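You operate a simulated robot arm through the tools that you are given. There is no shell and no other tool.

You are at the controls of a simulated robot arm. One attempt, no reset.

TASK
Draw about 90 ml buttermilk into the orange cup, about 125 ml into the green one.
Fine: each stands under the can's tap in turn, tap shut after each; set the first aside on the work table; the second stays under the shut tap; spill nothing. Set down upright: what you pick out.

It is judged by the outcome, as a careful person would: the job done as asked, and still so three seconds after it is handed in. It fails if anything else is knocked over, pushed out of place, dropped, spilled or broken.

THE ROBOT
A 7-joint arm with a two-finger parallel gripper, fixed in place. Base frame: the origin is on the floor under the middle of its stand, x ahead of it, y to its left, z up; the work surface is at about z = 800. Units: mm, rad, N and s.
With the tool pointing down near the work surface it reaches from about 100 to 660 mm from the base axis. Its first joint turns from -1.152 to 1.152 rad. Payload 1.57 kg.
Tool frame: the origin (TCP) lies between the finger pads and is the grasp point; the fingertips stand 30 mm ahead of it; z points along the fingers, y is the line along which they close. Largest opening 80 mm; finger width 17, thickness 12; the body of the gripper, 40 by 82 mm, starts 80 mm behind the TCP.
Orientation is told as [roll, pitch, yaw] about the base's x, y, z axes, in that order, counted from this pose: with the fingers straight down and closing along the base's y, the tool's x points along the base's -x, its y along +y and its z along -z.

THE INTERFACE
- The arm moves only by the tool jog_arm. Its argument "rows" is a list of rows, each a list of 7 numbers: the shift along the tool's x, y, z in mm, then the turn, a rotation vector about the tool's x, y, z in rad, then the finger opening in mm, from 0 to 80. In form: [[tx, ty, tz, wx, wy, wz, gripper], ...]. A call has 1 to 20 rows; each row is the pose to reach, as a shift and turn from the pose commanded when the call began, along the tool's axes at that moment. Each row takes 0.2 s and may step no farther than 50 mm and 0.15 rad from the row before; otherwise, or with a gripper value out of range, the whole call is refused. Where a pose cannot be reached the arm comes as near as it can. A force on the tool above 40 N (or 10 N above the force at the start of the call, whichever is more), or a blocked arm, ends the call early, and 0.2 s more pass. Each finger travels about 72 mm/s and halts on what it meets, pressing with about 30 N; the grip force reading is that of the motor and also rises with nothing between the fingers. The clock runs only during rows and for 0.2 s after the last one: add rows that repeat a pose to give the fingers time. It gives the time, the measured TCP pose, the force on the tool (base axes), the opening and the grip force at its end, in the units of the frame above (readings bear some noise), with the torque about the TCP (base axes, N m) and any sound that the robot's microphone picked up.
- Cameras (640 x 400 px; columns grow to the right, rows downward): "scene" is fixed at [39.9, 436, 1400.3]; the picture's right is [-0.84, -0.54, 0.00], its down [-0.42, 0.65, -0.63] and it looks along [0.34, -0.53, -0.78] (base axes); focal length 214 px, centre (320, 200). "wrist" rides on the gripper at [72, -7, -122] in the tool frame; the picture's right is [0.09, 1.00, 0.00], its down [-0.84, 0.08, -0.54] and it looks along [-0.54, 0.05, 0.84] (tool axes); focal length 238 px, centre (320, 200). There is no depth. A picture from a camera that has moved, and an enlarged one, comes with that camera's place and axes in the base frame and with its lens.
- capture(camera): a new picture of that camera. The clock stands still meanwhile.
- enlarge(camera, box): a new picture of the part [left, top, right, bottom] of that camera's present view, enlarged. The clock stands still meanwhile.
- sign_off(): hands the job in; it is judged then, once.

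Nothing tells you positions but the pictures and the camera data. Unless the task says otherwise, let go and move clear before handing in.

The tools are called after "Request:" as name(argument=value, ...) on one line, values as JSON. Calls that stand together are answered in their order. jog_arm: Moves the arm, as the interface text tells. Its arguments: {"type":"object","properties":{"rows":{"type":"array"}},"required":["rows"]} The other tools are called the same way: capture (camera) takes a picture; enlarge (camera, box) takes an enlarged picture of a part of a camera's view; sign_off () hands the job in.

At the start:

```text
clock: 0.0
ee_pos: [421.3, 201.4, 1173.3]
tool_rot: [0.0, 0.0, 0.0]
wrist_force: [0.6, -0.8, -0.1]
ft_torque: [0.04, 0.0, 0.03]
width: 80.1
grip_force: 0.2
```

scene: 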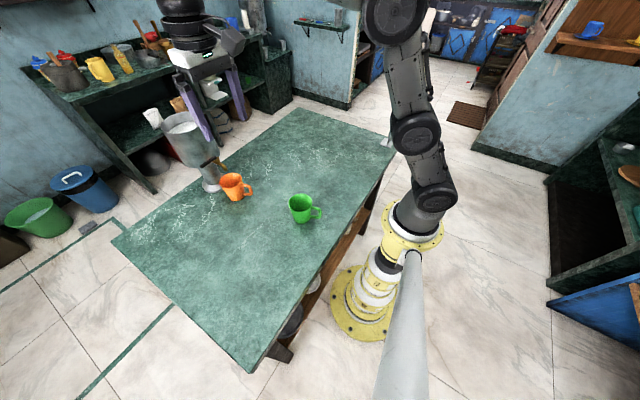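
wrist: 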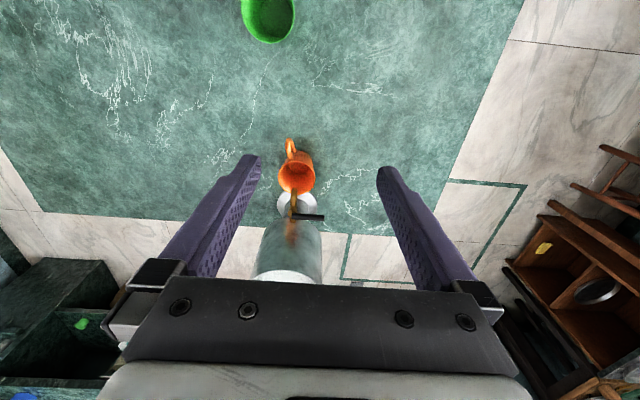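

I see a green table with an orange cup standing near (perhaps under) a can with a tap, and a green cup closer to the base. I will enlarge the views to locate things exactly.

Request:
enlarge(camera="scene", box=[140, 90, 340, 240])

Request:
enlarge(camera="wrist", box=[200, 100, 400, 300])

Request:
enlarge(camera="scene", box=[160, 100, 260, 210])

```text
2.67 times, centred on (240, 165) of scene
camera zoom: at [39.9, 436.0, 1400.3], right [-0.84, -0.54, 0.0], down [-0.42, 0.65, -0.63], along [0.34, -0.53, -0.78], focal length 572 px, centre (533, 293)
```

zoom: 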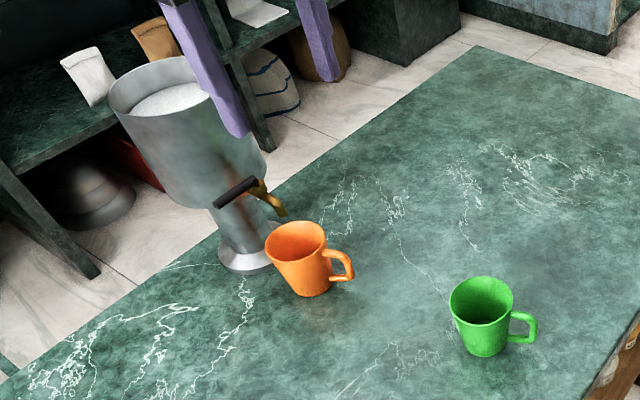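

```text
2.00 times, centred on (300, 200) of wrist
camera zoom: at [348.9, 194.2, 1295.5], right [-0.09, 1.0, 0.0], down [0.84, 0.08, 0.54], along [0.54, 0.05, -0.84], focal length 477 px, centre (360, 200)
```

zoom: 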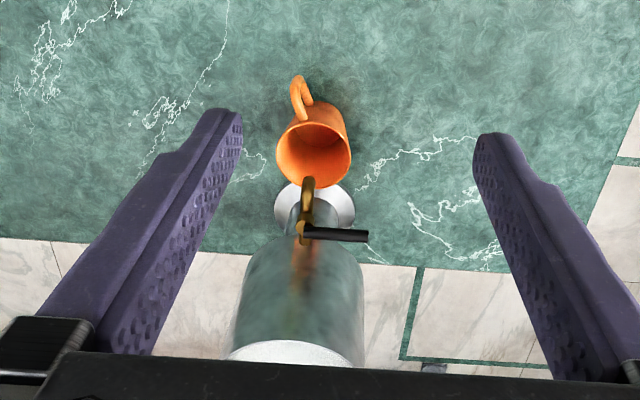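

```text
3.64 times, centred on (210, 155) of scene
camera zoom: at [39.9, 436.0, 1400.3], right [-0.84, -0.54, 0.0], down [-0.42, 0.65, -0.63], along [0.34, -0.53, -0.78], focal length 780 px, centre (720, 364)
```

zoom: 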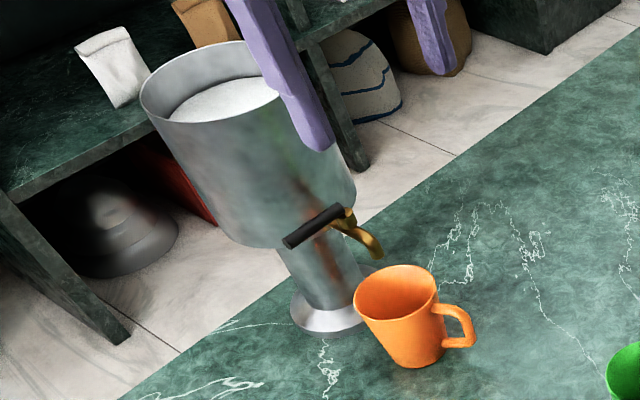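

I take the orange cup to be near (560,172), the spout tip near (586,165,900), and the green cup near (305,133) with its handle toward the base. Next I lower the arm to look at the tap from nearer.

Request:
jog_arm(rows=[[0, -5, 45, 0, 0, 0, 80], [5, -12, 90, 0, 0, 0, 80], [10, -20, 135, 0, 0, 0, 80], [20, -30, 180, 0, 0, 0, 80], [20, -30, 180, 0, 0, 0, 80]])

Request:
capture(camera="wrist")

Request:
capture(camera="scene")

```text
clock: 1.2
ee_pos: [398.3, 171.5, 993.5]
tool_rot: [0.001, 0.0, -0.003]
wrist_force: [-0.6, -0.1, -0.1]
ft_torque: [0.0, 0.03, -0.01]
width: 80.2
grip_force: 0.1
```

```text
taken
camera wrist: at [327.5, 163.5, 1114.9], right [-0.09, 1.0, 0.0], down [0.84, 0.08, 0.54], along [0.54, 0.05, -0.84], focal length 238 px, centre (320, 200)
```

wrist: 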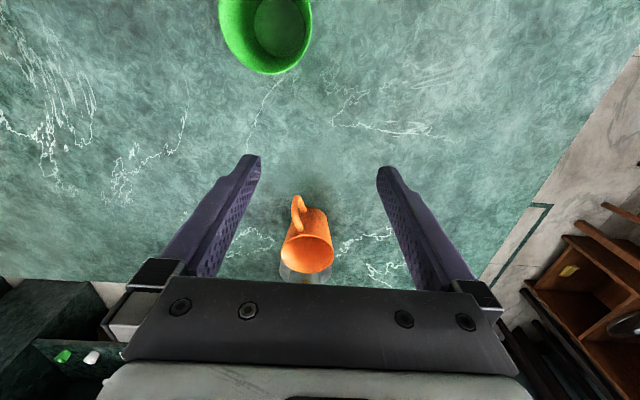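

```text
taken
```

scene: 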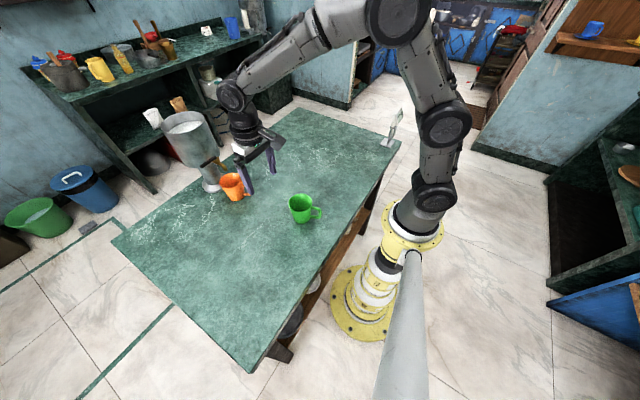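

The gripper hides the tap in this view, so I tilt the tool forward to bring the tap into the wrist camera's clear area.

Request:
jog_arm(rows=[[0, 0, 0, 0, -0.14, 0, 80], [0, 0, 0, 0, -0.28, 0, 80], [0, 0, 0, 0, -0.42, 0, 80], [0, 0, 0, 0, -0.56, 0, 80], [0, 0, 0, 0, -0.7, 0, 80], [0, 0, 0, 0, -0.7, 0, 80]])

Request:
capture(camera="wrist")

Request:
enlarge(camera="wrist", box=[220, 80, 400, 220])

```text
clock: 2.6
ee_pos: [400.2, 172.1, 994.1]
tool_rot: [0.003, -0.702, -0.002]
wrist_force: [-0.5, 0.5, -0.1]
ft_torque: [-0.04, -0.02, 0.02]
width: 80.2
grip_force: 0.1
```

```text
taken
camera wrist: at [267.2, 164.2, 1040.2], right [-0.07, 1.0, -0.06], down [0.29, 0.08, 0.95], along [0.95, 0.05, -0.29], focal length 238 px, centre (320, 200)
```

wrist: 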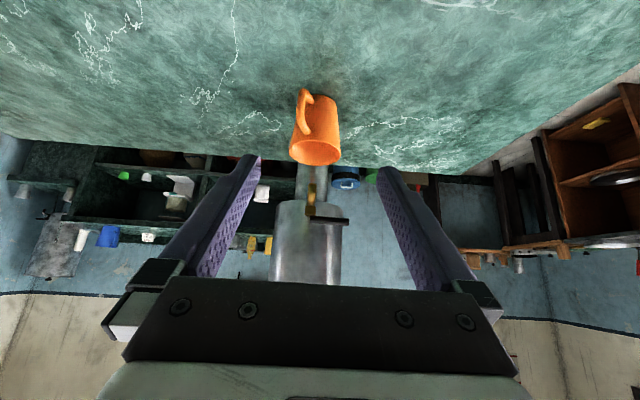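

```text
2.86 times, centred on (310, 150) of wrist
camera zoom: at [267.2, 164.2, 1040.2], right [-0.07, 1.0, -0.06], down [0.29, 0.08, 0.95], along [0.95, 0.05, -0.29], focal length 681 px, centre (349, 343)
```

zoom: 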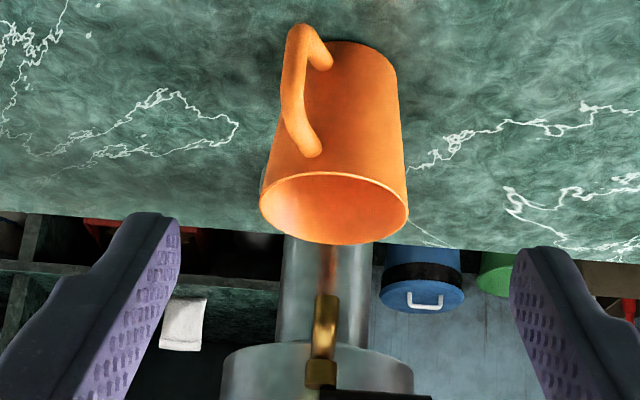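

The view is upside down but clear. I enlarge the tap itself.

Request:
enlarge(camera="wrist", box=[260, 130, 380, 290])

Request:
enlarge(camera="wrist", box=[290, 170, 360, 230])

```text
2.50 times, centred on (320, 210) of wrist
camera zoom: at [267.2, 164.2, 1040.2], right [-0.07, 1.0, -0.06], down [0.29, 0.08, 0.95], along [0.95, 0.05, -0.29], focal length 596 px, centre (320, 175)
```

zoom: 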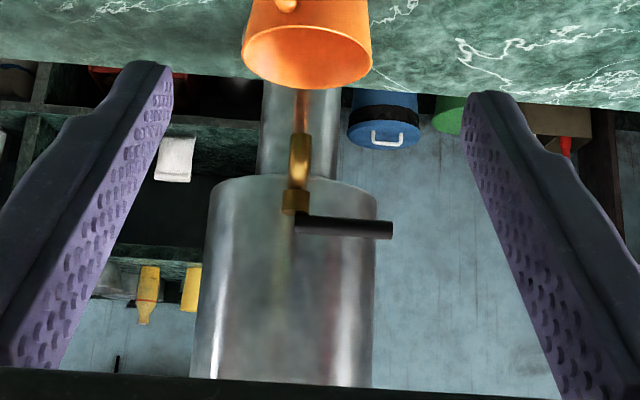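

```text
6.67 times, centred on (325, 200) of wrist
camera zoom: at [267.2, 164.2, 1040.2], right [-0.07, 1.0, -0.06], down [0.29, 0.08, 0.95], along [0.95, 0.05, -0.29], focal length 1589 px, centre (287, 200)
```

zoom: 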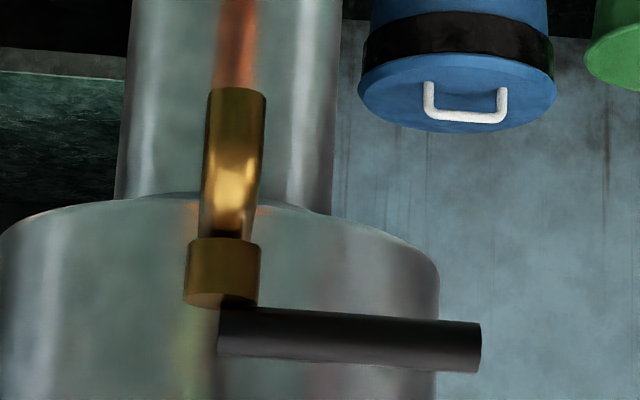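

The lever is horizontal, from about (595,170,967) to its free end at (597,225,967), pointing +y, atop a brass valve; the spout bends toward me down to about (581,168,912). I enlarge the fixed view to see how the lever is mounted and refine the cup's place.

Request:
enlarge(camera="scene", box=[205, 145, 265, 205])

Request:
enlarge(camera="scene", box=[210, 145, 240, 170])

Request:
enlarge(camera="scene", box=[150, 95, 260, 205])

Request:
enlarge(camera="scene", box=[280, 185, 330, 230])

```text
6.67 times, centred on (235, 175) of scene
camera zoom: at [39.9, 436.0, 1400.3], right [-0.84, -0.54, 0.0], down [-0.42, 0.65, -0.63], along [0.34, -0.53, -0.78], focal length 1430 px, centre (887, 367)
```

zoom: 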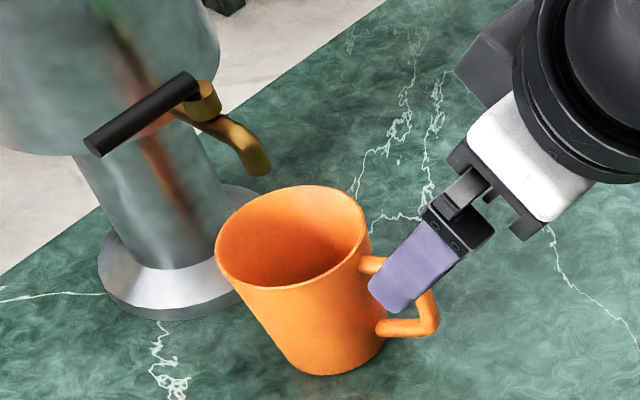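

```text
16.00 times, centred on (225, 158) of scene
camera zoom: at [39.9, 436.0, 1400.3], right [-0.84, -0.54, 0.0], down [-0.42, 0.65, -0.63], along [0.34, -0.53, -0.78], focal length 3432 px, centre (1840, 880)
```

zoom: 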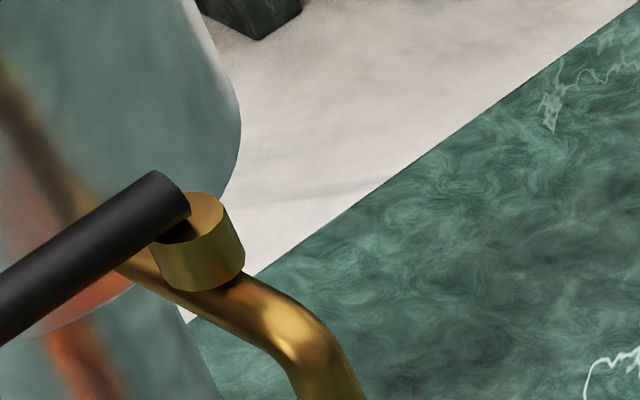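

```text
3.64 times, centred on (205, 150) of scene
camera zoom: at [39.9, 436.0, 1400.3], right [-0.84, -0.54, 0.0], down [-0.42, 0.65, -0.63], along [0.34, -0.53, -0.78], focal length 780 px, centre (738, 382)
```

zoom: 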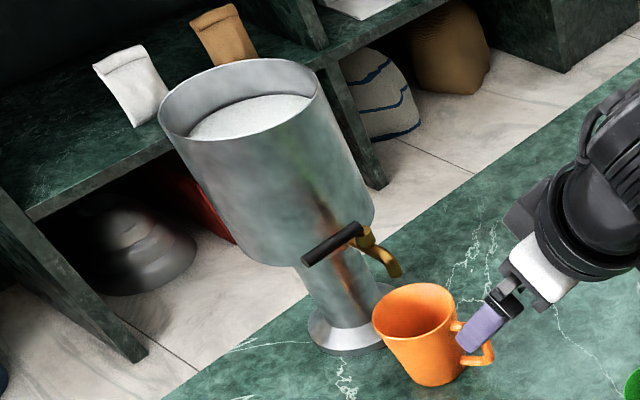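

```text
8.89 times, centred on (305, 208) of scene
camera zoom: at [39.9, 436.0, 1400.3], right [-0.84, -0.54, 0.0], down [-0.42, 0.65, -0.63], along [0.34, -0.53, -0.78], focal length 1906 px, centre (453, 133)
```

zoom: 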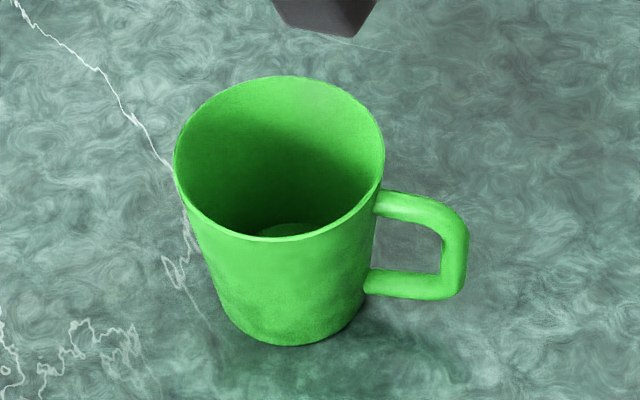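

The orange cup stands almost exactly under the spout already (cup centre about (564,168), spout tip about (567,168,927)), and the lever turns on a vertical stem, so it should open by swinging toward me. Next I straighten the tool and look down into the orange cup to measure it.

Request:
jog_arm(rows=[[-11, -1, 18, 0, 0.14, 0, 80], [-22, -2, 36, 0, 0.28, 0, 80], [-33, -3, 54, 0, 0.42, 0, 80], [-44, -4, 72, 0, 0.56, 0, 80], [-54.6, -5, 90.4, 0, 0.7, 0, 80], [-54.6, -5, 90.4, 0, 0.7, 0, 80]])

Request:
enlarge(camera="wrist", box=[240, 100, 400, 280])

Request:
capture(camera="wrist")

Request:
enlarge(camera="scene", box=[150, 95, 260, 205])

```text
clock: 4.0
ee_pos: [500.5, 166.4, 960.4]
tool_rot: [0.0, 0.0, 0.0]
wrist_force: [0.2, 0.7, 0.5]
ft_torque: [0.0, 0.0, -0.04]
width: 79.9
grip_force: 0.2
```

```text
2.22 times, centred on (320, 190) of wrist
camera zoom: at [429.2, 158.8, 1081.9], right [-0.09, 1.0, 0.0], down [0.84, 0.08, 0.54], along [0.54, 0.05, -0.84], focal length 530 px, centre (320, 222)
```

zoom: 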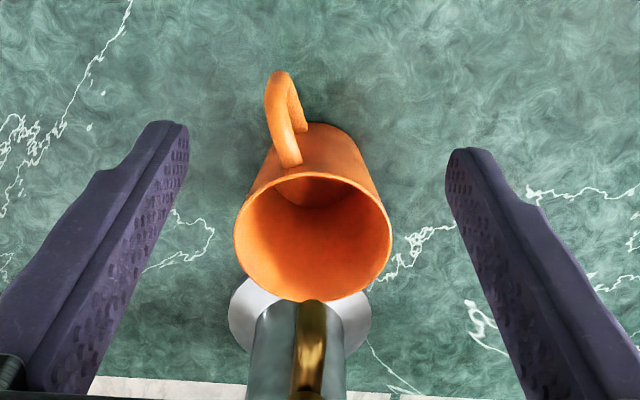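

```text
taken
camera wrist: at [429.2, 158.8, 1081.9], right [-0.09, 1.0, 0.0], down [0.84, 0.08, 0.54], along [0.54, 0.05, -0.84], focal length 238 px, centre (320, 200)
```

wrist: 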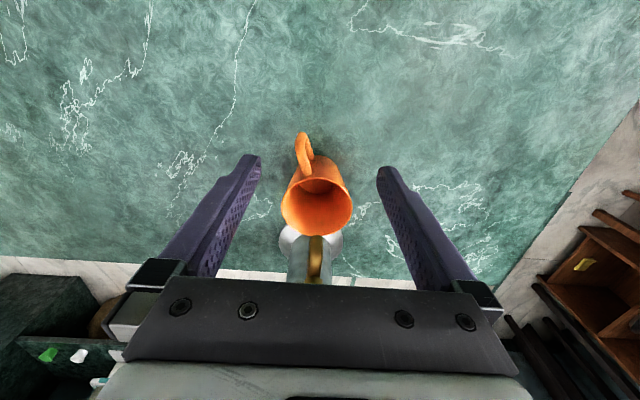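

```text
3.64 times, centred on (205, 150) of scene
camera zoom: at [39.9, 436.0, 1400.3], right [-0.84, -0.54, 0.0], down [-0.42, 0.65, -0.63], along [0.34, -0.53, -0.78], focal length 780 px, centre (738, 382)
```

zoom: 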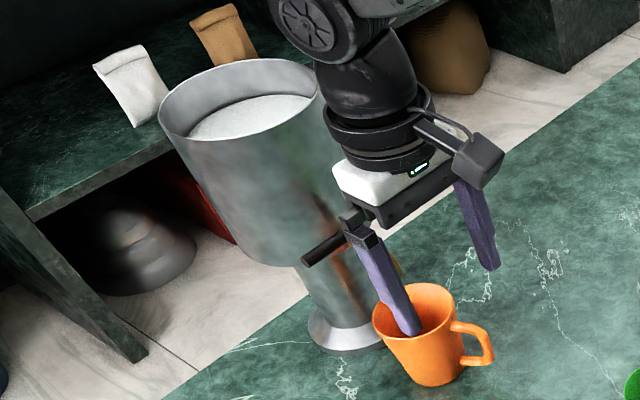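

The orange cup measures about 73–74 mm across the rim and about 81 mm tall, with its centre near (566,168). Next I back off, turn the hand by 90° so the fingers can straddle the lever, with the hand leaning slightly toward me to stay clear of the can.

Request:
jog_arm(rows=[[15, 12, -35, 0, 0, 0.14, 60], [30, 24, -70, 0, 0, 0.28, 40], [30, 24, -70, 0, 0, 0.42, 30], [30, 24, -70, 0, 0, 0.56, 30], [30, 24, -70, 0, 0, 0.7, 30], [30, 24, -70, 0, 0, 0.84, 30], [30, 24, -70, 0, 0, 0.98, 30], [30, 24, -70, 0, 0, 1.12, 30], [30, 24, -70, 0, 0, 1.26, 30], [30, 24, -70, 0, 0, 1.4, 30], [30, 24, -70, 0, 0, 1.5, 30], [30, 24, -70, 0, 0, 1.5708, 30], [30, 24, -70, 0, 0, 1.5708, 30]])

Request:
capture(camera="wrist")

Request:
capture(camera="scene")

```text
clock: 6.8
ee_pos: [469.6, 191.0, 1029.1]
tool_rot: [0.0, 0.001, -1.571]
wrist_force: [-0.5, 0.2, -0.8]
ft_torque: [0.0, 0.0, 0.01]
width: 30.0
grip_force: 0.1
```

```text
taken
camera wrist: at [464.3, 261.8, 1151.4], right [1.0, 0.09, 0.0], down [0.08, -0.84, 0.54], along [0.05, -0.54, -0.84], focal length 238 px, centre (320, 200)
```

wrist: 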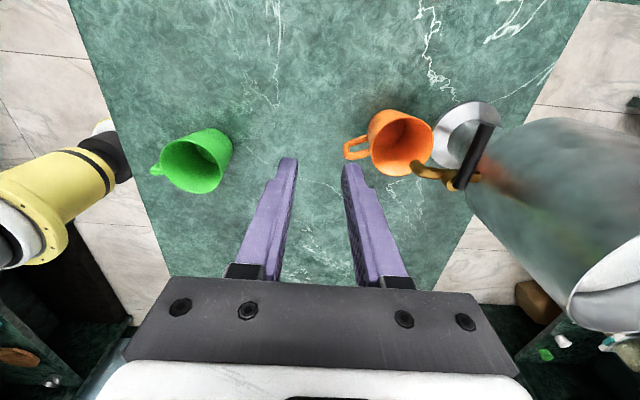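

```text
taken
```

scene: 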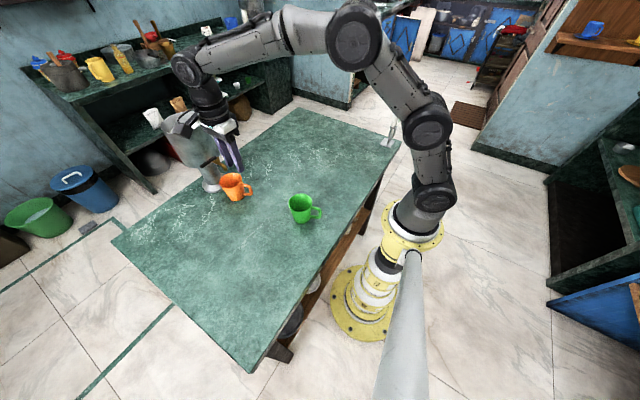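

This is a fine side view: both cups, the spout above the orange cup, and the lever along +y. I enlarge it to fix the lever, spout and cup positions.

Request:
enlarge(camera="wrist", box=[340, 90, 520, 210])

Request:
enlarge(camera="wrist", box=[140, 110, 240, 210])

```text
3.33 times, centred on (430, 150) of wrist
camera zoom: at [464.3, 261.8, 1151.4], right [1.0, 0.09, 0.0], down [0.08, -0.84, 0.54], along [0.05, -0.54, -0.84], focal length 794 px, centre (-47, 367)
```

zoom: 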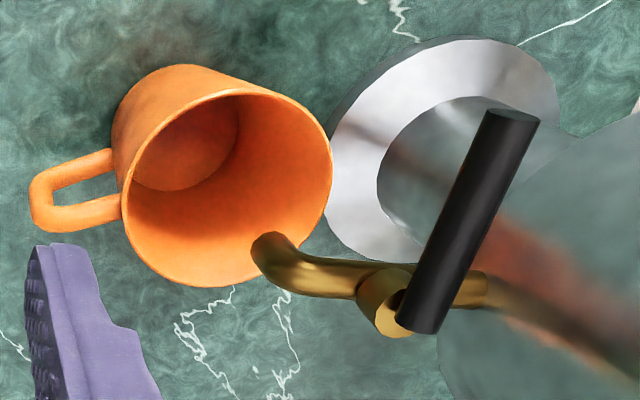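

```text
4.00 times, centred on (190, 160) of wrist
camera zoom: at [464.3, 261.8, 1151.4], right [1.0, 0.09, 0.0], down [0.08, -0.84, 0.54], along [0.05, -0.54, -0.84], focal length 953 px, centre (840, 360)
```

zoom: 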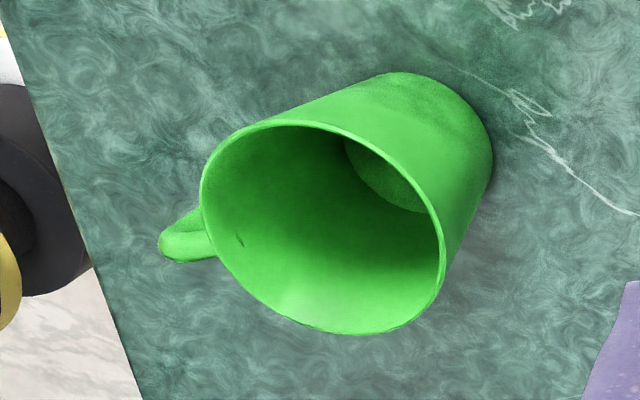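

The lever's free end is confirmed at about (595,224,969), its stem near (592,169), and the spout outlet is over the middle of the orange cup. Next I move above the lever with a slight lean, without touching it yet.

Request:
jog_arm(rows=[[7, 35, -4, -0.07, 0, 0, 30], [14, 75, -5, -0.14, 0, 0, 30], [21, 105, -6, -0.2, 0, 0, 30], [21, 120.4, -6, -0.2, 0, 0, 30], [21, 120.4, -6, -0.2, 0, 0, 30]])

Request:
capture(camera="wrist")

Request:
enlarge(camera="scene", box=[150, 80, 280, 210])

```text
clock: 8.0
ee_pos: [591.0, 211.4, 1035.8]
tool_rot: [0.202, 0.001, -1.574]
wrist_force: [-0.3, 0.3, 0.5]
ft_torque: [0.01, 0.01, 0.01]
width: 30.1
grip_force: 0.1
```

```text
taken
camera wrist: at [560.8, 282.0, 1153.9], right [0.98, 0.09, 0.2], down [-0.03, -0.84, 0.55], along [0.22, -0.54, -0.81], focal length 238 px, centre (320, 200)
```

wrist: 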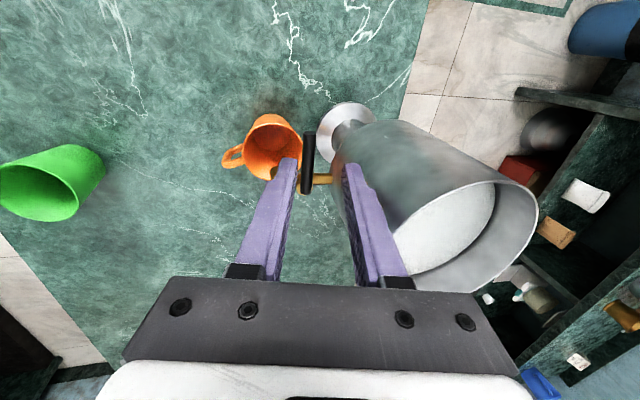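

```text
3.08 times, centred on (215, 145) of scene
camera zoom: at [39.9, 436.0, 1400.3], right [-0.84, -0.54, 0.0], down [-0.42, 0.65, -0.63], along [0.34, -0.53, -0.78], focal length 660 px, centre (643, 369)
```

zoom: 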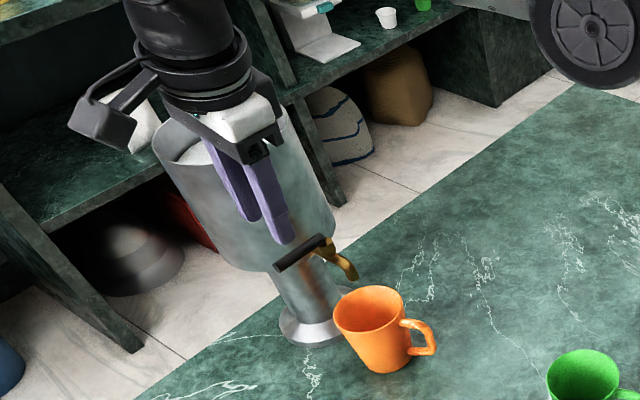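

The lever lies between the finger lines. I check the clearance of the right finger to the can with an enlarged view before lowering.

Request:
enlarge(camera="wrist", box=[220, 90, 420, 240])

Request:
enlarge(camera="scene", box=[180, 100, 250, 180])

```text
2.67 times, centred on (320, 165) of wrist
camera zoom: at [560.8, 282.0, 1153.9], right [0.98, 0.09, 0.2], down [-0.03, -0.84, 0.55], along [0.22, -0.54, -0.81], focal length 636 px, centre (320, 293)
```

zoom: 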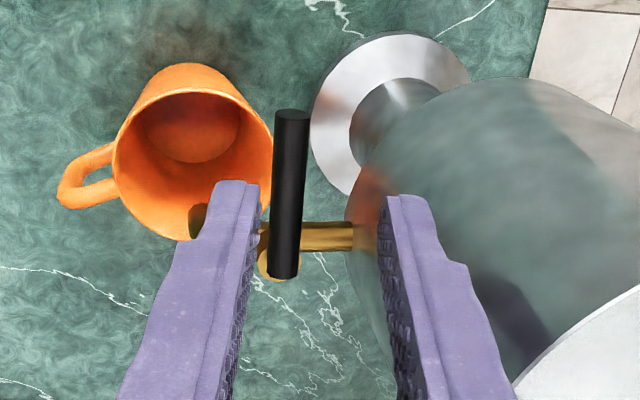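

```text
5.00 times, centred on (215, 140) of scene
camera zoom: at [39.9, 436.0, 1400.3], right [-0.84, -0.54, 0.0], down [-0.42, 0.65, -0.63], along [0.34, -0.53, -0.78], focal length 1072 px, centre (845, 500)
```

zoom: 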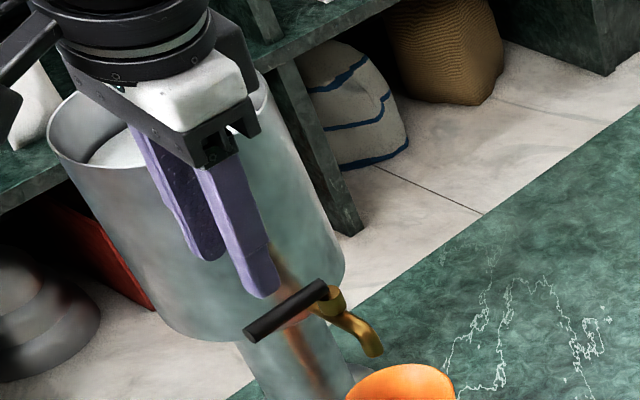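

The can's front face is at about x = 625, so the right finger will clear it by about 10 mm. I lower the hand so the open fingers straddle the lever.

Request:
jog_arm(rows=[[0, -3, 15, 0, 0, 0, 30], [0, -6, 30, 0, 0, 0, 30], [0, -9.5, 47, 0, 0, 0, 30], [0, -9.5, 47, 0, 0, 0, 30]])

Request:
capture(camera="wrist")

Request:
enlarge(camera="scene", box=[180, 110, 260, 200])

Request:
enlarge(camera="wrist", box=[220, 90, 420, 240])

```text
clock: 9.0
ee_pos: [591.2, 212.2, 987.9]
tool_rot: [0.201, 0.0, -1.572]
wrist_force: [-0.4, 0.0, 0.0]
ft_torque: [-0.01, 0.01, -0.02]
width: 29.9
grip_force: 0.0
```

```text
taken
camera wrist: at [560.7, 282.7, 1105.8], right [0.98, 0.09, 0.2], down [-0.03, -0.84, 0.55], along [0.22, -0.54, -0.81], focal length 238 px, centre (320, 200)
```

wrist: 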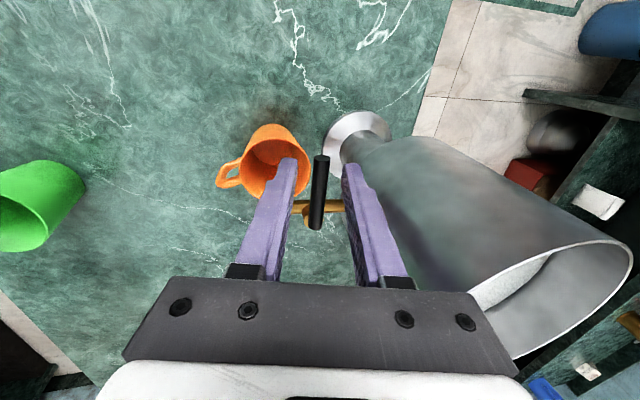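

```text
4.44 times, centred on (220, 155) of scene
camera zoom: at [39.9, 436.0, 1400.3], right [-0.84, -0.54, 0.0], down [-0.42, 0.65, -0.63], along [0.34, -0.53, -0.78], focal length 953 px, centre (764, 400)
```

zoom: 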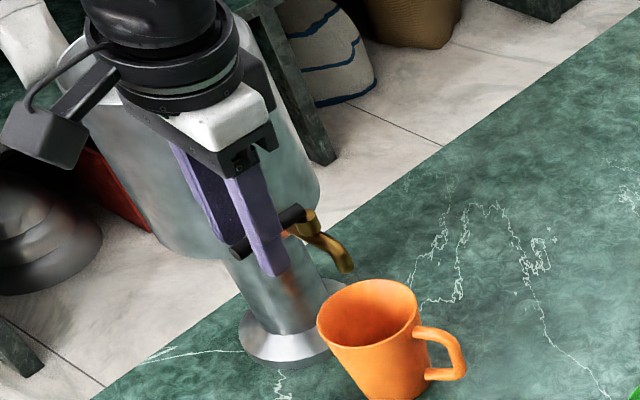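

```text
2.67 times, centred on (320, 165) of wrist
camera zoom: at [560.7, 282.7, 1105.8], right [0.98, 0.09, 0.2], down [-0.03, -0.84, 0.55], along [0.22, -0.54, -0.81], focal length 636 px, centre (320, 293)
```

zoom: 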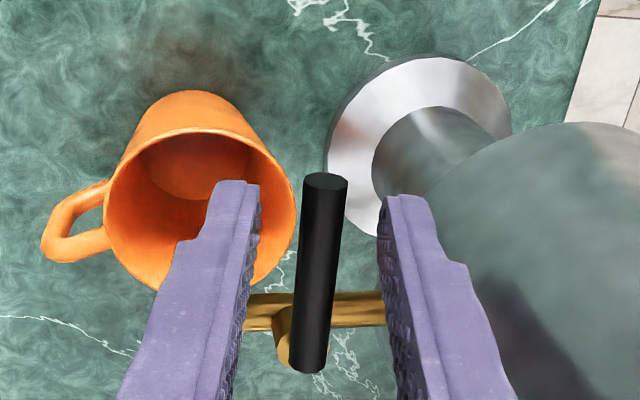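

The fingers straddle the lever cleanly. Now I pull the lever gently toward me by a small angle and see whether buttermilk starts to run.

Request:
jog_arm(rows=[[-0.2, -7, -1.4, 0, 0, 0, 30], [-0.2, -9, -1.83, 0, 0, 0, 30], [-1.2, -12.1, -2.5, 0, 0.015, -0.0735, 30], [-2.2, -15.2, -3.08, 0, 0.03, -0.147, 30]])

Request:
enlarge(camera="wrist", box=[220, 90, 420, 240])

Request:
enlarge(camera="scene", box=[200, 140, 260, 205])

```text
clock: 10.0
ee_pos: [575.1, 209.2, 988.0]
tool_rot: [0.199, 0.0, -1.421]
wrist_force: [-0.2, -0.9, 0.1]
ft_torque: [0.0, -0.02, -0.02]
width: 30.0
grip_force: 0.1
```

```text
2.67 times, centred on (320, 165) of wrist
camera zoom: at [534.3, 274.9, 1106.0], right [0.95, 0.24, 0.2], down [0.09, -0.83, 0.55], along [0.29, -0.5, -0.81], focal length 636 px, centre (320, 293)
```

zoom: 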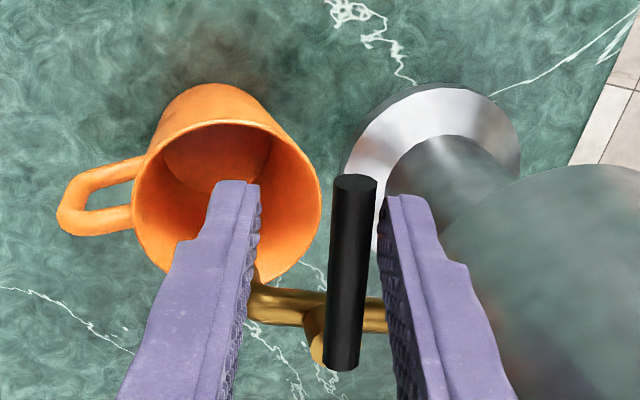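

```text
6.15 times, centred on (230, 172) of scene
camera zoom: at [39.9, 436.0, 1400.3], right [-0.84, -0.54, 0.0], down [-0.42, 0.65, -0.63], along [0.34, -0.53, -0.78], focal length 1320 px, centre (874, 369)
```

zoom: 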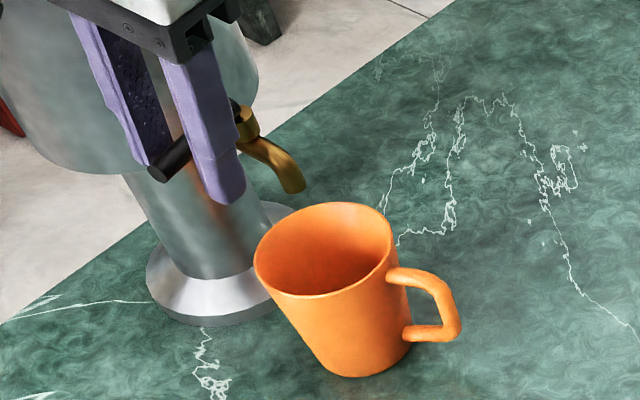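

The lever follows lightly but nothing runs yet at this small angle. I continue opening a little more.

Request:
jog_arm(rows=[[-1, -3.1, -0.6, 0, 0.015, -0.0735, 30], [-1.97, -6.24, -1.27, 0, 0.03, -0.147, 30]])

Request:
enlarge(camera="wrist", box=[220, 90, 420, 240])

Request:
enlarge(camera="scene", box=[200, 140, 260, 205])

```text
clock: 10.6
ee_pos: [569.5, 206.8, 989.2]
tool_rot: [0.201, 0.0, -1.271]
wrist_force: [0.0, -0.5, -0.5]
ft_torque: [0.02, 0.01, 0.02]
width: 30.0
grip_force: 0.0
```

```text
2.67 times, centred on (320, 165) of wrist
camera zoom: at [519.1, 265.2, 1106.2], right [0.9, 0.38, 0.2], down [0.22, -0.81, 0.55], along [0.37, -0.45, -0.81], focal length 636 px, centre (320, 293)
```

zoom: 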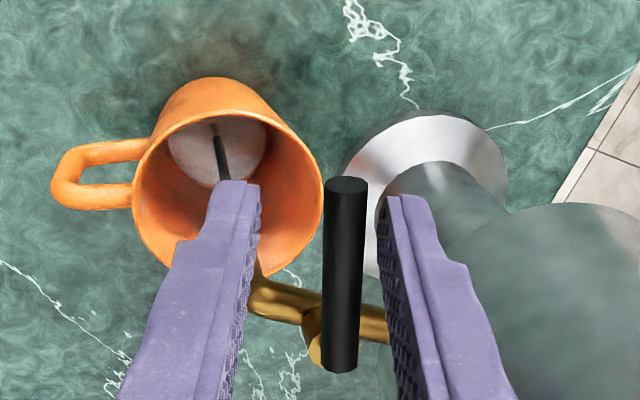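

```text
6.15 times, centred on (230, 172) of scene
camera zoom: at [39.9, 436.0, 1400.3], right [-0.84, -0.54, 0.0], down [-0.42, 0.65, -0.63], along [0.34, -0.53, -0.78], focal length 1320 px, centre (874, 369)
```

zoom: 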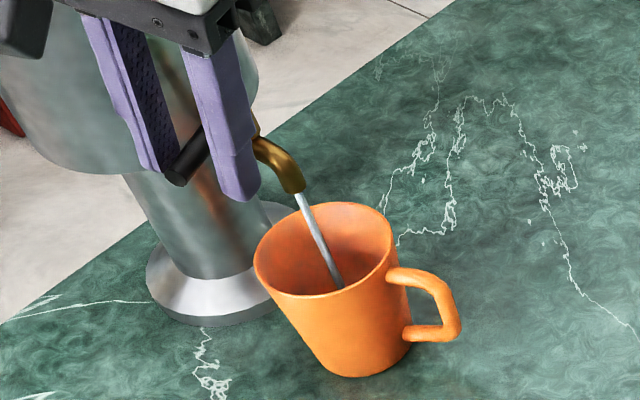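

A thin stream now falls into the middle of the orange cup. I hold this opening for a short while and watch the level rise.

Request:
jog_arm(rows=[[0, 0, 0, 0, 0, 0, 30], [0, 0, 0, 0, 0, 0, 30], [0, 0, 0, 0, 0, 0, 30]])

Request:
enlarge(camera="wrist", box=[220, 90, 420, 240])

Request:
enlarge(camera="scene", box=[200, 140, 260, 205])

```text
clock: 11.4
ee_pos: [568.2, 207.3, 987.9]
tool_rot: [0.202, 0.0, -1.271]
wrist_force: [0.6, -0.4, -1.0]
ft_torque: [0.01, -0.03, 0.01]
width: 29.9
grip_force: 0.0
```

```text
2.67 times, centred on (320, 165) of wrist
camera zoom: at [519.2, 265.3, 1105.9], right [0.91, 0.38, 0.2], down [0.22, -0.81, 0.55], along [0.37, -0.45, -0.81], focal length 636 px, centre (320, 293)
```

zoom: 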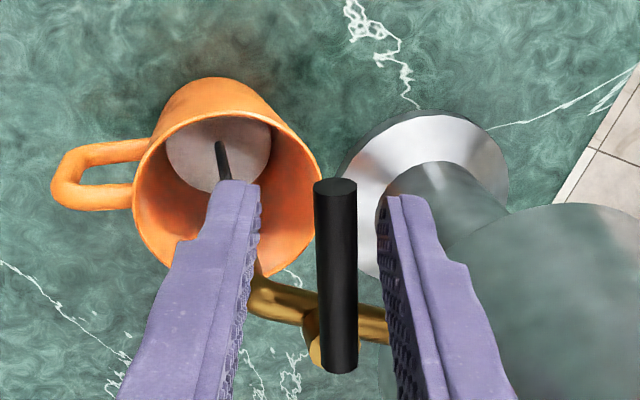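

```text
6.15 times, centred on (230, 172) of scene
camera zoom: at [39.9, 436.0, 1400.3], right [-0.84, -0.54, 0.0], down [-0.42, 0.65, -0.63], along [0.34, -0.53, -0.78], focal length 1320 px, centre (874, 369)
```

zoom: 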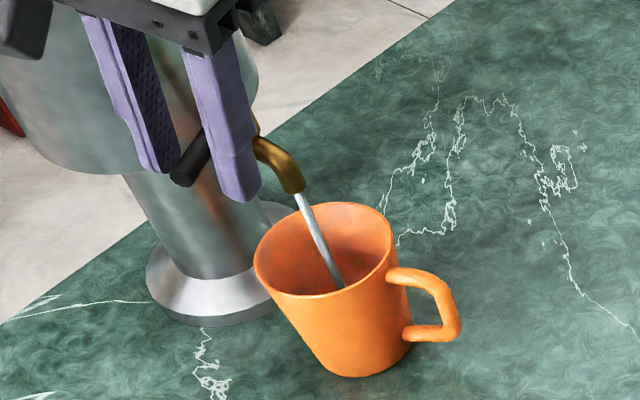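

The level has risen a little. I look closer into the cup to gauge the flow rate before going on (the clock stands still).

Request:
enlarge(camera="wrist", box=[235, 110, 325, 185])

Request:
enlarge(camera="scene", box=[220, 168, 250, 202])

```text
5.33 times, centred on (280, 148) of wrist
camera zoom: at [519.2, 265.3, 1105.9], right [0.91, 0.38, 0.2], down [0.22, -0.81, 0.55], along [0.37, -0.45, -0.81], focal length 1271 px, centre (533, 480)
```

zoom: 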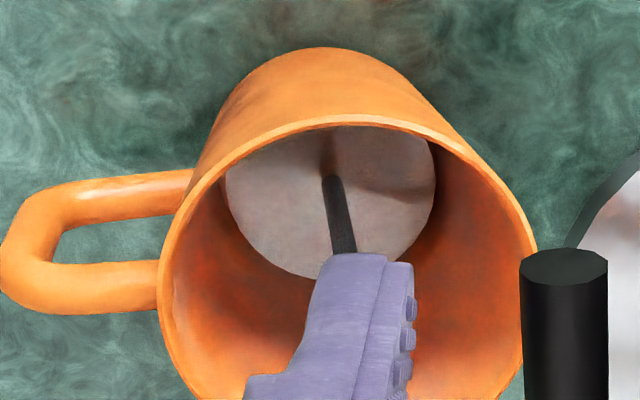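

```text
11.76 times, centred on (235, 185) of scene
camera zoom: at [39.9, 436.0, 1400.3], right [-0.84, -0.54, 0.0], down [-0.42, 0.65, -0.63], along [0.34, -0.53, -0.78], focal length 2523 px, centre (1320, 376)
```

zoom: 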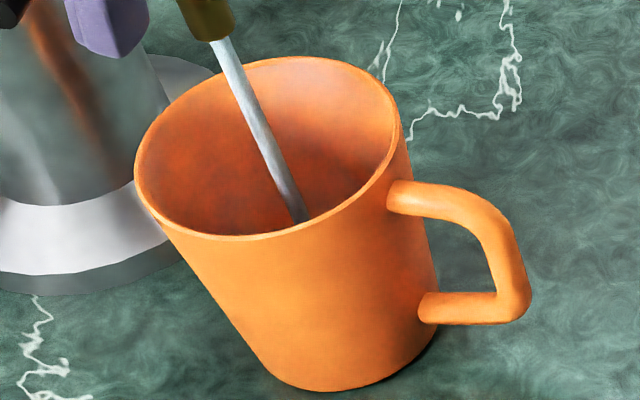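

I estimate the surface is only about 10 mm above the cup floor, so the flow is roughly 15–20 ml/s at this opening. I hold for another second and measure again.

Request:
jog_arm(rows=[[0, 0, 0, 0, 0, 0, 30], [0, 0, 0, 0, 0, 0, 30], [0, 0, 0, 0, 0, 0, 30], [0, 0, 0, 0, 0, 0, 30]])

Request:
enlarge(camera="wrist", box=[235, 110, 325, 185])

Request:
enlarge(camera="scene", box=[220, 168, 250, 202])

```text
clock: 12.4
ee_pos: [569.9, 207.1, 988.3]
tool_rot: [0.2, 0.001, -1.271]
wrist_force: [-0.3, 1.0, -0.4]
ft_torque: [-0.01, -0.01, 0.0]
width: 30.2
grip_force: 0.0
```

```text
5.33 times, centred on (280, 148) of wrist
camera zoom: at [519.2, 265.3, 1105.9], right [0.91, 0.38, 0.2], down [0.22, -0.81, 0.55], along [0.37, -0.45, -0.81], focal length 1271 px, centre (533, 480)
```

zoom: 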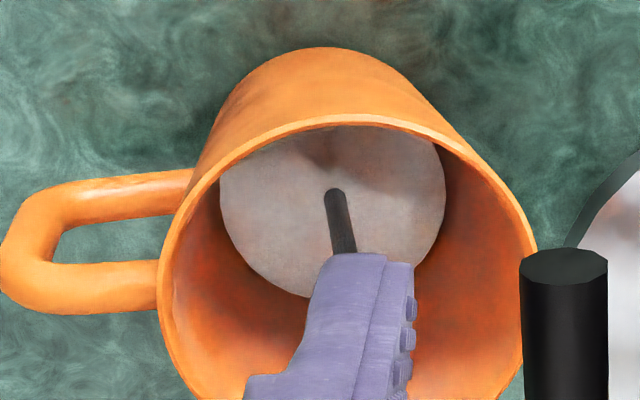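

```text
11.76 times, centred on (235, 185) of scene
camera zoom: at [39.9, 436.0, 1400.3], right [-0.84, -0.54, 0.0], down [-0.42, 0.65, -0.63], along [0.34, -0.53, -0.78], focal length 2523 px, centre (1320, 376)
```

zoom: 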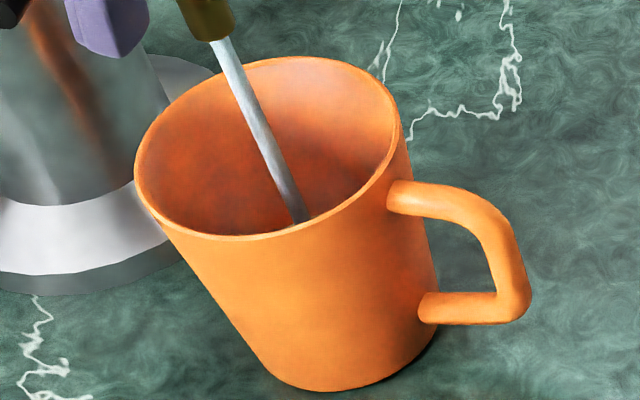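

The surface has risen about 10 mm in that second, so the flow is about 20 ml/s and the cup holds roughly 38–40 ml. I let it run on while shifting the hand so the other finger is ready behind the lever to close it.

Request:
jog_arm(rows=[[0, 8, 1.6, 0, 0, 0, 30], [0, 16, 3.3, 0, 0, 0, 30], [0, 16, 3.3, 0, 0, 0, 30], [0, 16, 3.3, 0, 0, 0, 30], [0, 16, 3.3, 0, 0, 0, 30]])

Request:
enlarge(camera="wrist", box=[220, 90, 420, 240])

Request:
enlarge(camera="wrist", box=[220, 110, 310, 185])

Request:
enlarge(camera="scene", box=[220, 168, 250, 202])

```text
clock: 13.6
ee_pos: [584.5, 213.1, 987.9]
tool_rot: [0.199, 0.0, -1.273]
wrist_force: [-0.3, 0.6, -0.3]
ft_torque: [0.02, 0.0, -0.02]
width: 29.9
grip_force: 0.1
```

```text
2.67 times, centred on (320, 165) of wrist
camera zoom: at [534.6, 270.3, 1105.5], right [0.91, 0.38, 0.2], down [0.22, -0.81, 0.55], along [0.37, -0.45, -0.81], focal length 636 px, centre (320, 293)
```

zoom: 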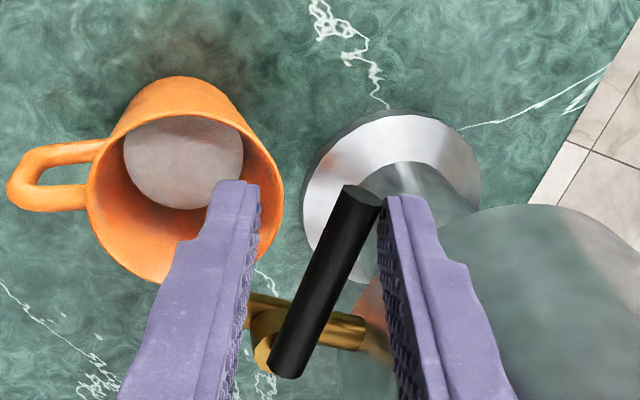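

```text
5.33 times, centred on (265, 148) of wrist
camera zoom: at [534.6, 270.3, 1105.5], right [0.91, 0.38, 0.2], down [0.22, -0.81, 0.55], along [0.37, -0.45, -0.81], focal length 1271 px, centre (613, 480)
```

zoom: 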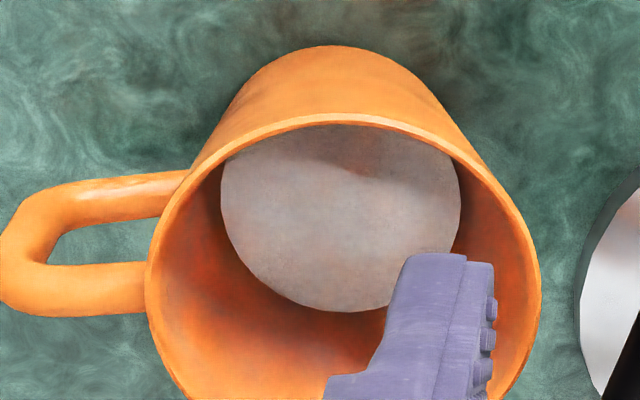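

```text
11.76 times, centred on (235, 185) of scene
camera zoom: at [39.9, 436.0, 1400.3], right [-0.84, -0.54, 0.0], down [-0.42, 0.65, -0.63], along [0.34, -0.53, -0.78], focal length 2523 px, centre (1320, 376)
```

zoom: 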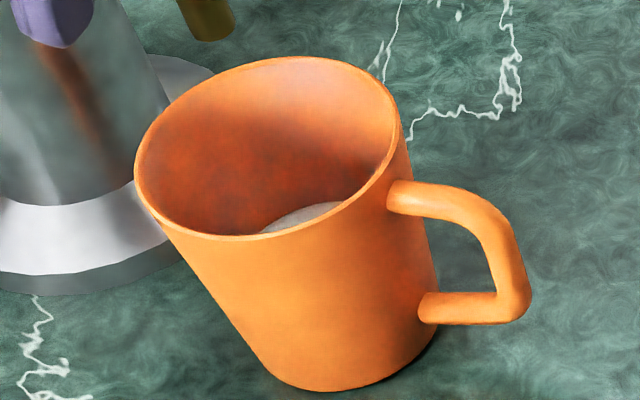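

The lever springs back by itself: when I eased the hand, it returned and the stream stopped, with about 47 ml in the cup by my estimate. I open again for a controlled time for roughly 28 ml more, then let it close and measure.

Request:
jog_arm(rows=[[0, -8, -1.6, 0, 0, 0, 30], [0, -16, -3.3, 0, 0, 0, 30], [0, -16, -3.3, 0, 0, 0, 30], [0, -16, -3.3, 0, 0, 0, 30], [0, -16, -3.3, 0, 0, 0, 30], [0, -16, -3.3, 0, 0, 0, 30], [0, -16, -3.3, 0, 0, 0, 30], [0, -16, -3.3, 0, 0, 0, 30], [0, 0, 0, 0, 0, 0, 30], [0, 0, 0, 0, 0, 0, 30]])

Request:
enlarge(camera="wrist", box=[220, 90, 420, 240])

Request:
enlarge(camera="wrist", box=[220, 110, 310, 185])

Request:
enlarge(camera="scene", box=[220, 168, 250, 202])

```text
clock: 15.8
ee_pos: [584.4, 210.4, 988.2]
tool_rot: [0.197, 0.0, -1.272]
wrist_force: [0.3, 1.1, 0.2]
ft_torque: [0.0, 0.01, 0.02]
width: 29.9
grip_force: 0.0
```

```text
2.67 times, centred on (320, 165) of wrist
camera zoom: at [534.7, 270.0, 1105.8], right [0.91, 0.38, 0.2], down [0.22, -0.81, 0.55], along [0.36, -0.45, -0.81], focal length 636 px, centre (320, 293)
```

zoom: 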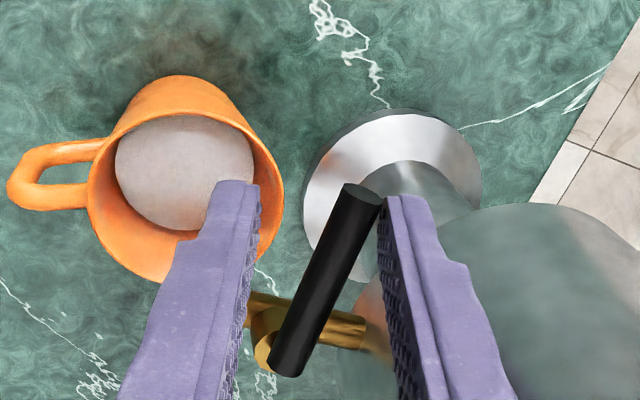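

```text
5.33 times, centred on (265, 148) of wrist
camera zoom: at [534.7, 270.0, 1105.8], right [0.91, 0.38, 0.2], down [0.22, -0.81, 0.55], along [0.36, -0.45, -0.81], focal length 1271 px, centre (613, 480)
```

zoom: 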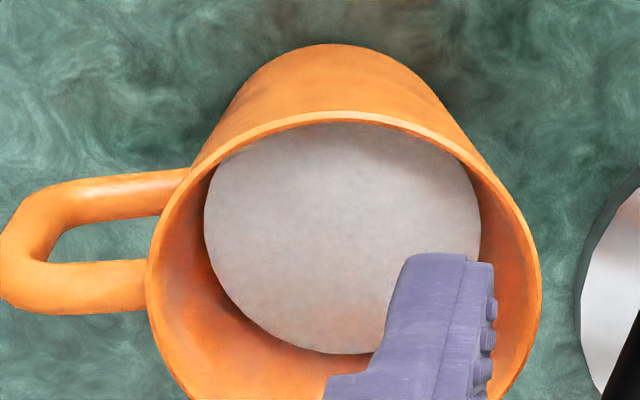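

```text
11.76 times, centred on (235, 185) of scene
camera zoom: at [39.9, 436.0, 1400.3], right [-0.84, -0.54, 0.0], down [-0.42, 0.65, -0.63], along [0.34, -0.53, -0.78], focal length 2523 px, centre (1320, 376)
```

zoom: 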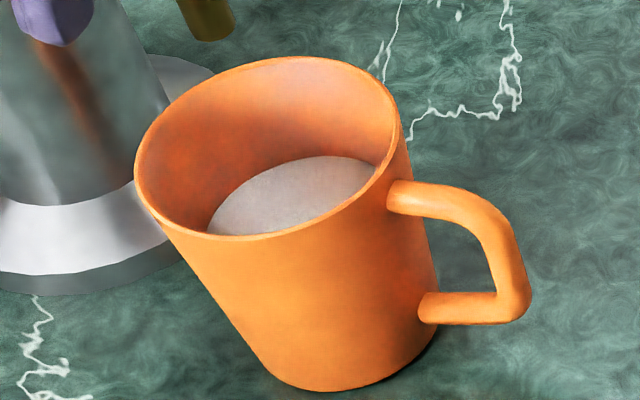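

The tap has shut itself again and the surface now sits at about z = 844, roughly 85–92 ml by my cone estimate. I lift the hand clear of the lever and look into the cup from an unobstructed viewpoint to judge the volume better.

Request:
jog_arm(rows=[[0, 4, -20, 0, 0, 0, 30], [0, 9.9, -49, 0, 0, 0, 30], [0, 13.5, -66, 0, 0, 0, 30], [0, 13.5, -66, 0, 0, 0, 30]])

Request:
capture(camera="wrist")

Request:
enlarge(camera="scene", box=[180, 100, 260, 205])

```text
clock: 16.8
ee_pos: [584.6, 211.4, 1055.5]
tool_rot: [0.202, -0.001, -1.272]
wrist_force: [-0.2, -0.7, 0.5]
ft_torque: [-0.02, 0.04, 0.0]
width: 29.8
grip_force: 0.1
```

```text
taken
camera wrist: at [534.7, 270.1, 1173.9], right [0.91, 0.38, 0.2], down [0.22, -0.81, 0.55], along [0.37, -0.45, -0.81], focal length 238 px, centre (320, 200)
```

wrist: 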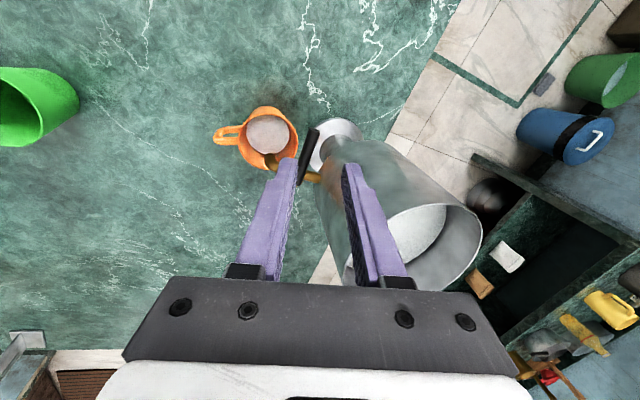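

```text
3.81 times, centred on (220, 152) of scene
camera zoom: at [39.9, 436.0, 1400.3], right [-0.84, -0.54, 0.0], down [-0.42, 0.65, -0.63], along [0.34, -0.53, -0.78], focal length 817 px, centre (701, 381)
```

zoom: 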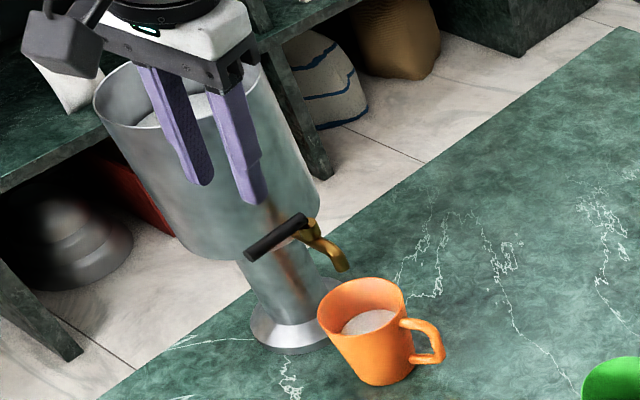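

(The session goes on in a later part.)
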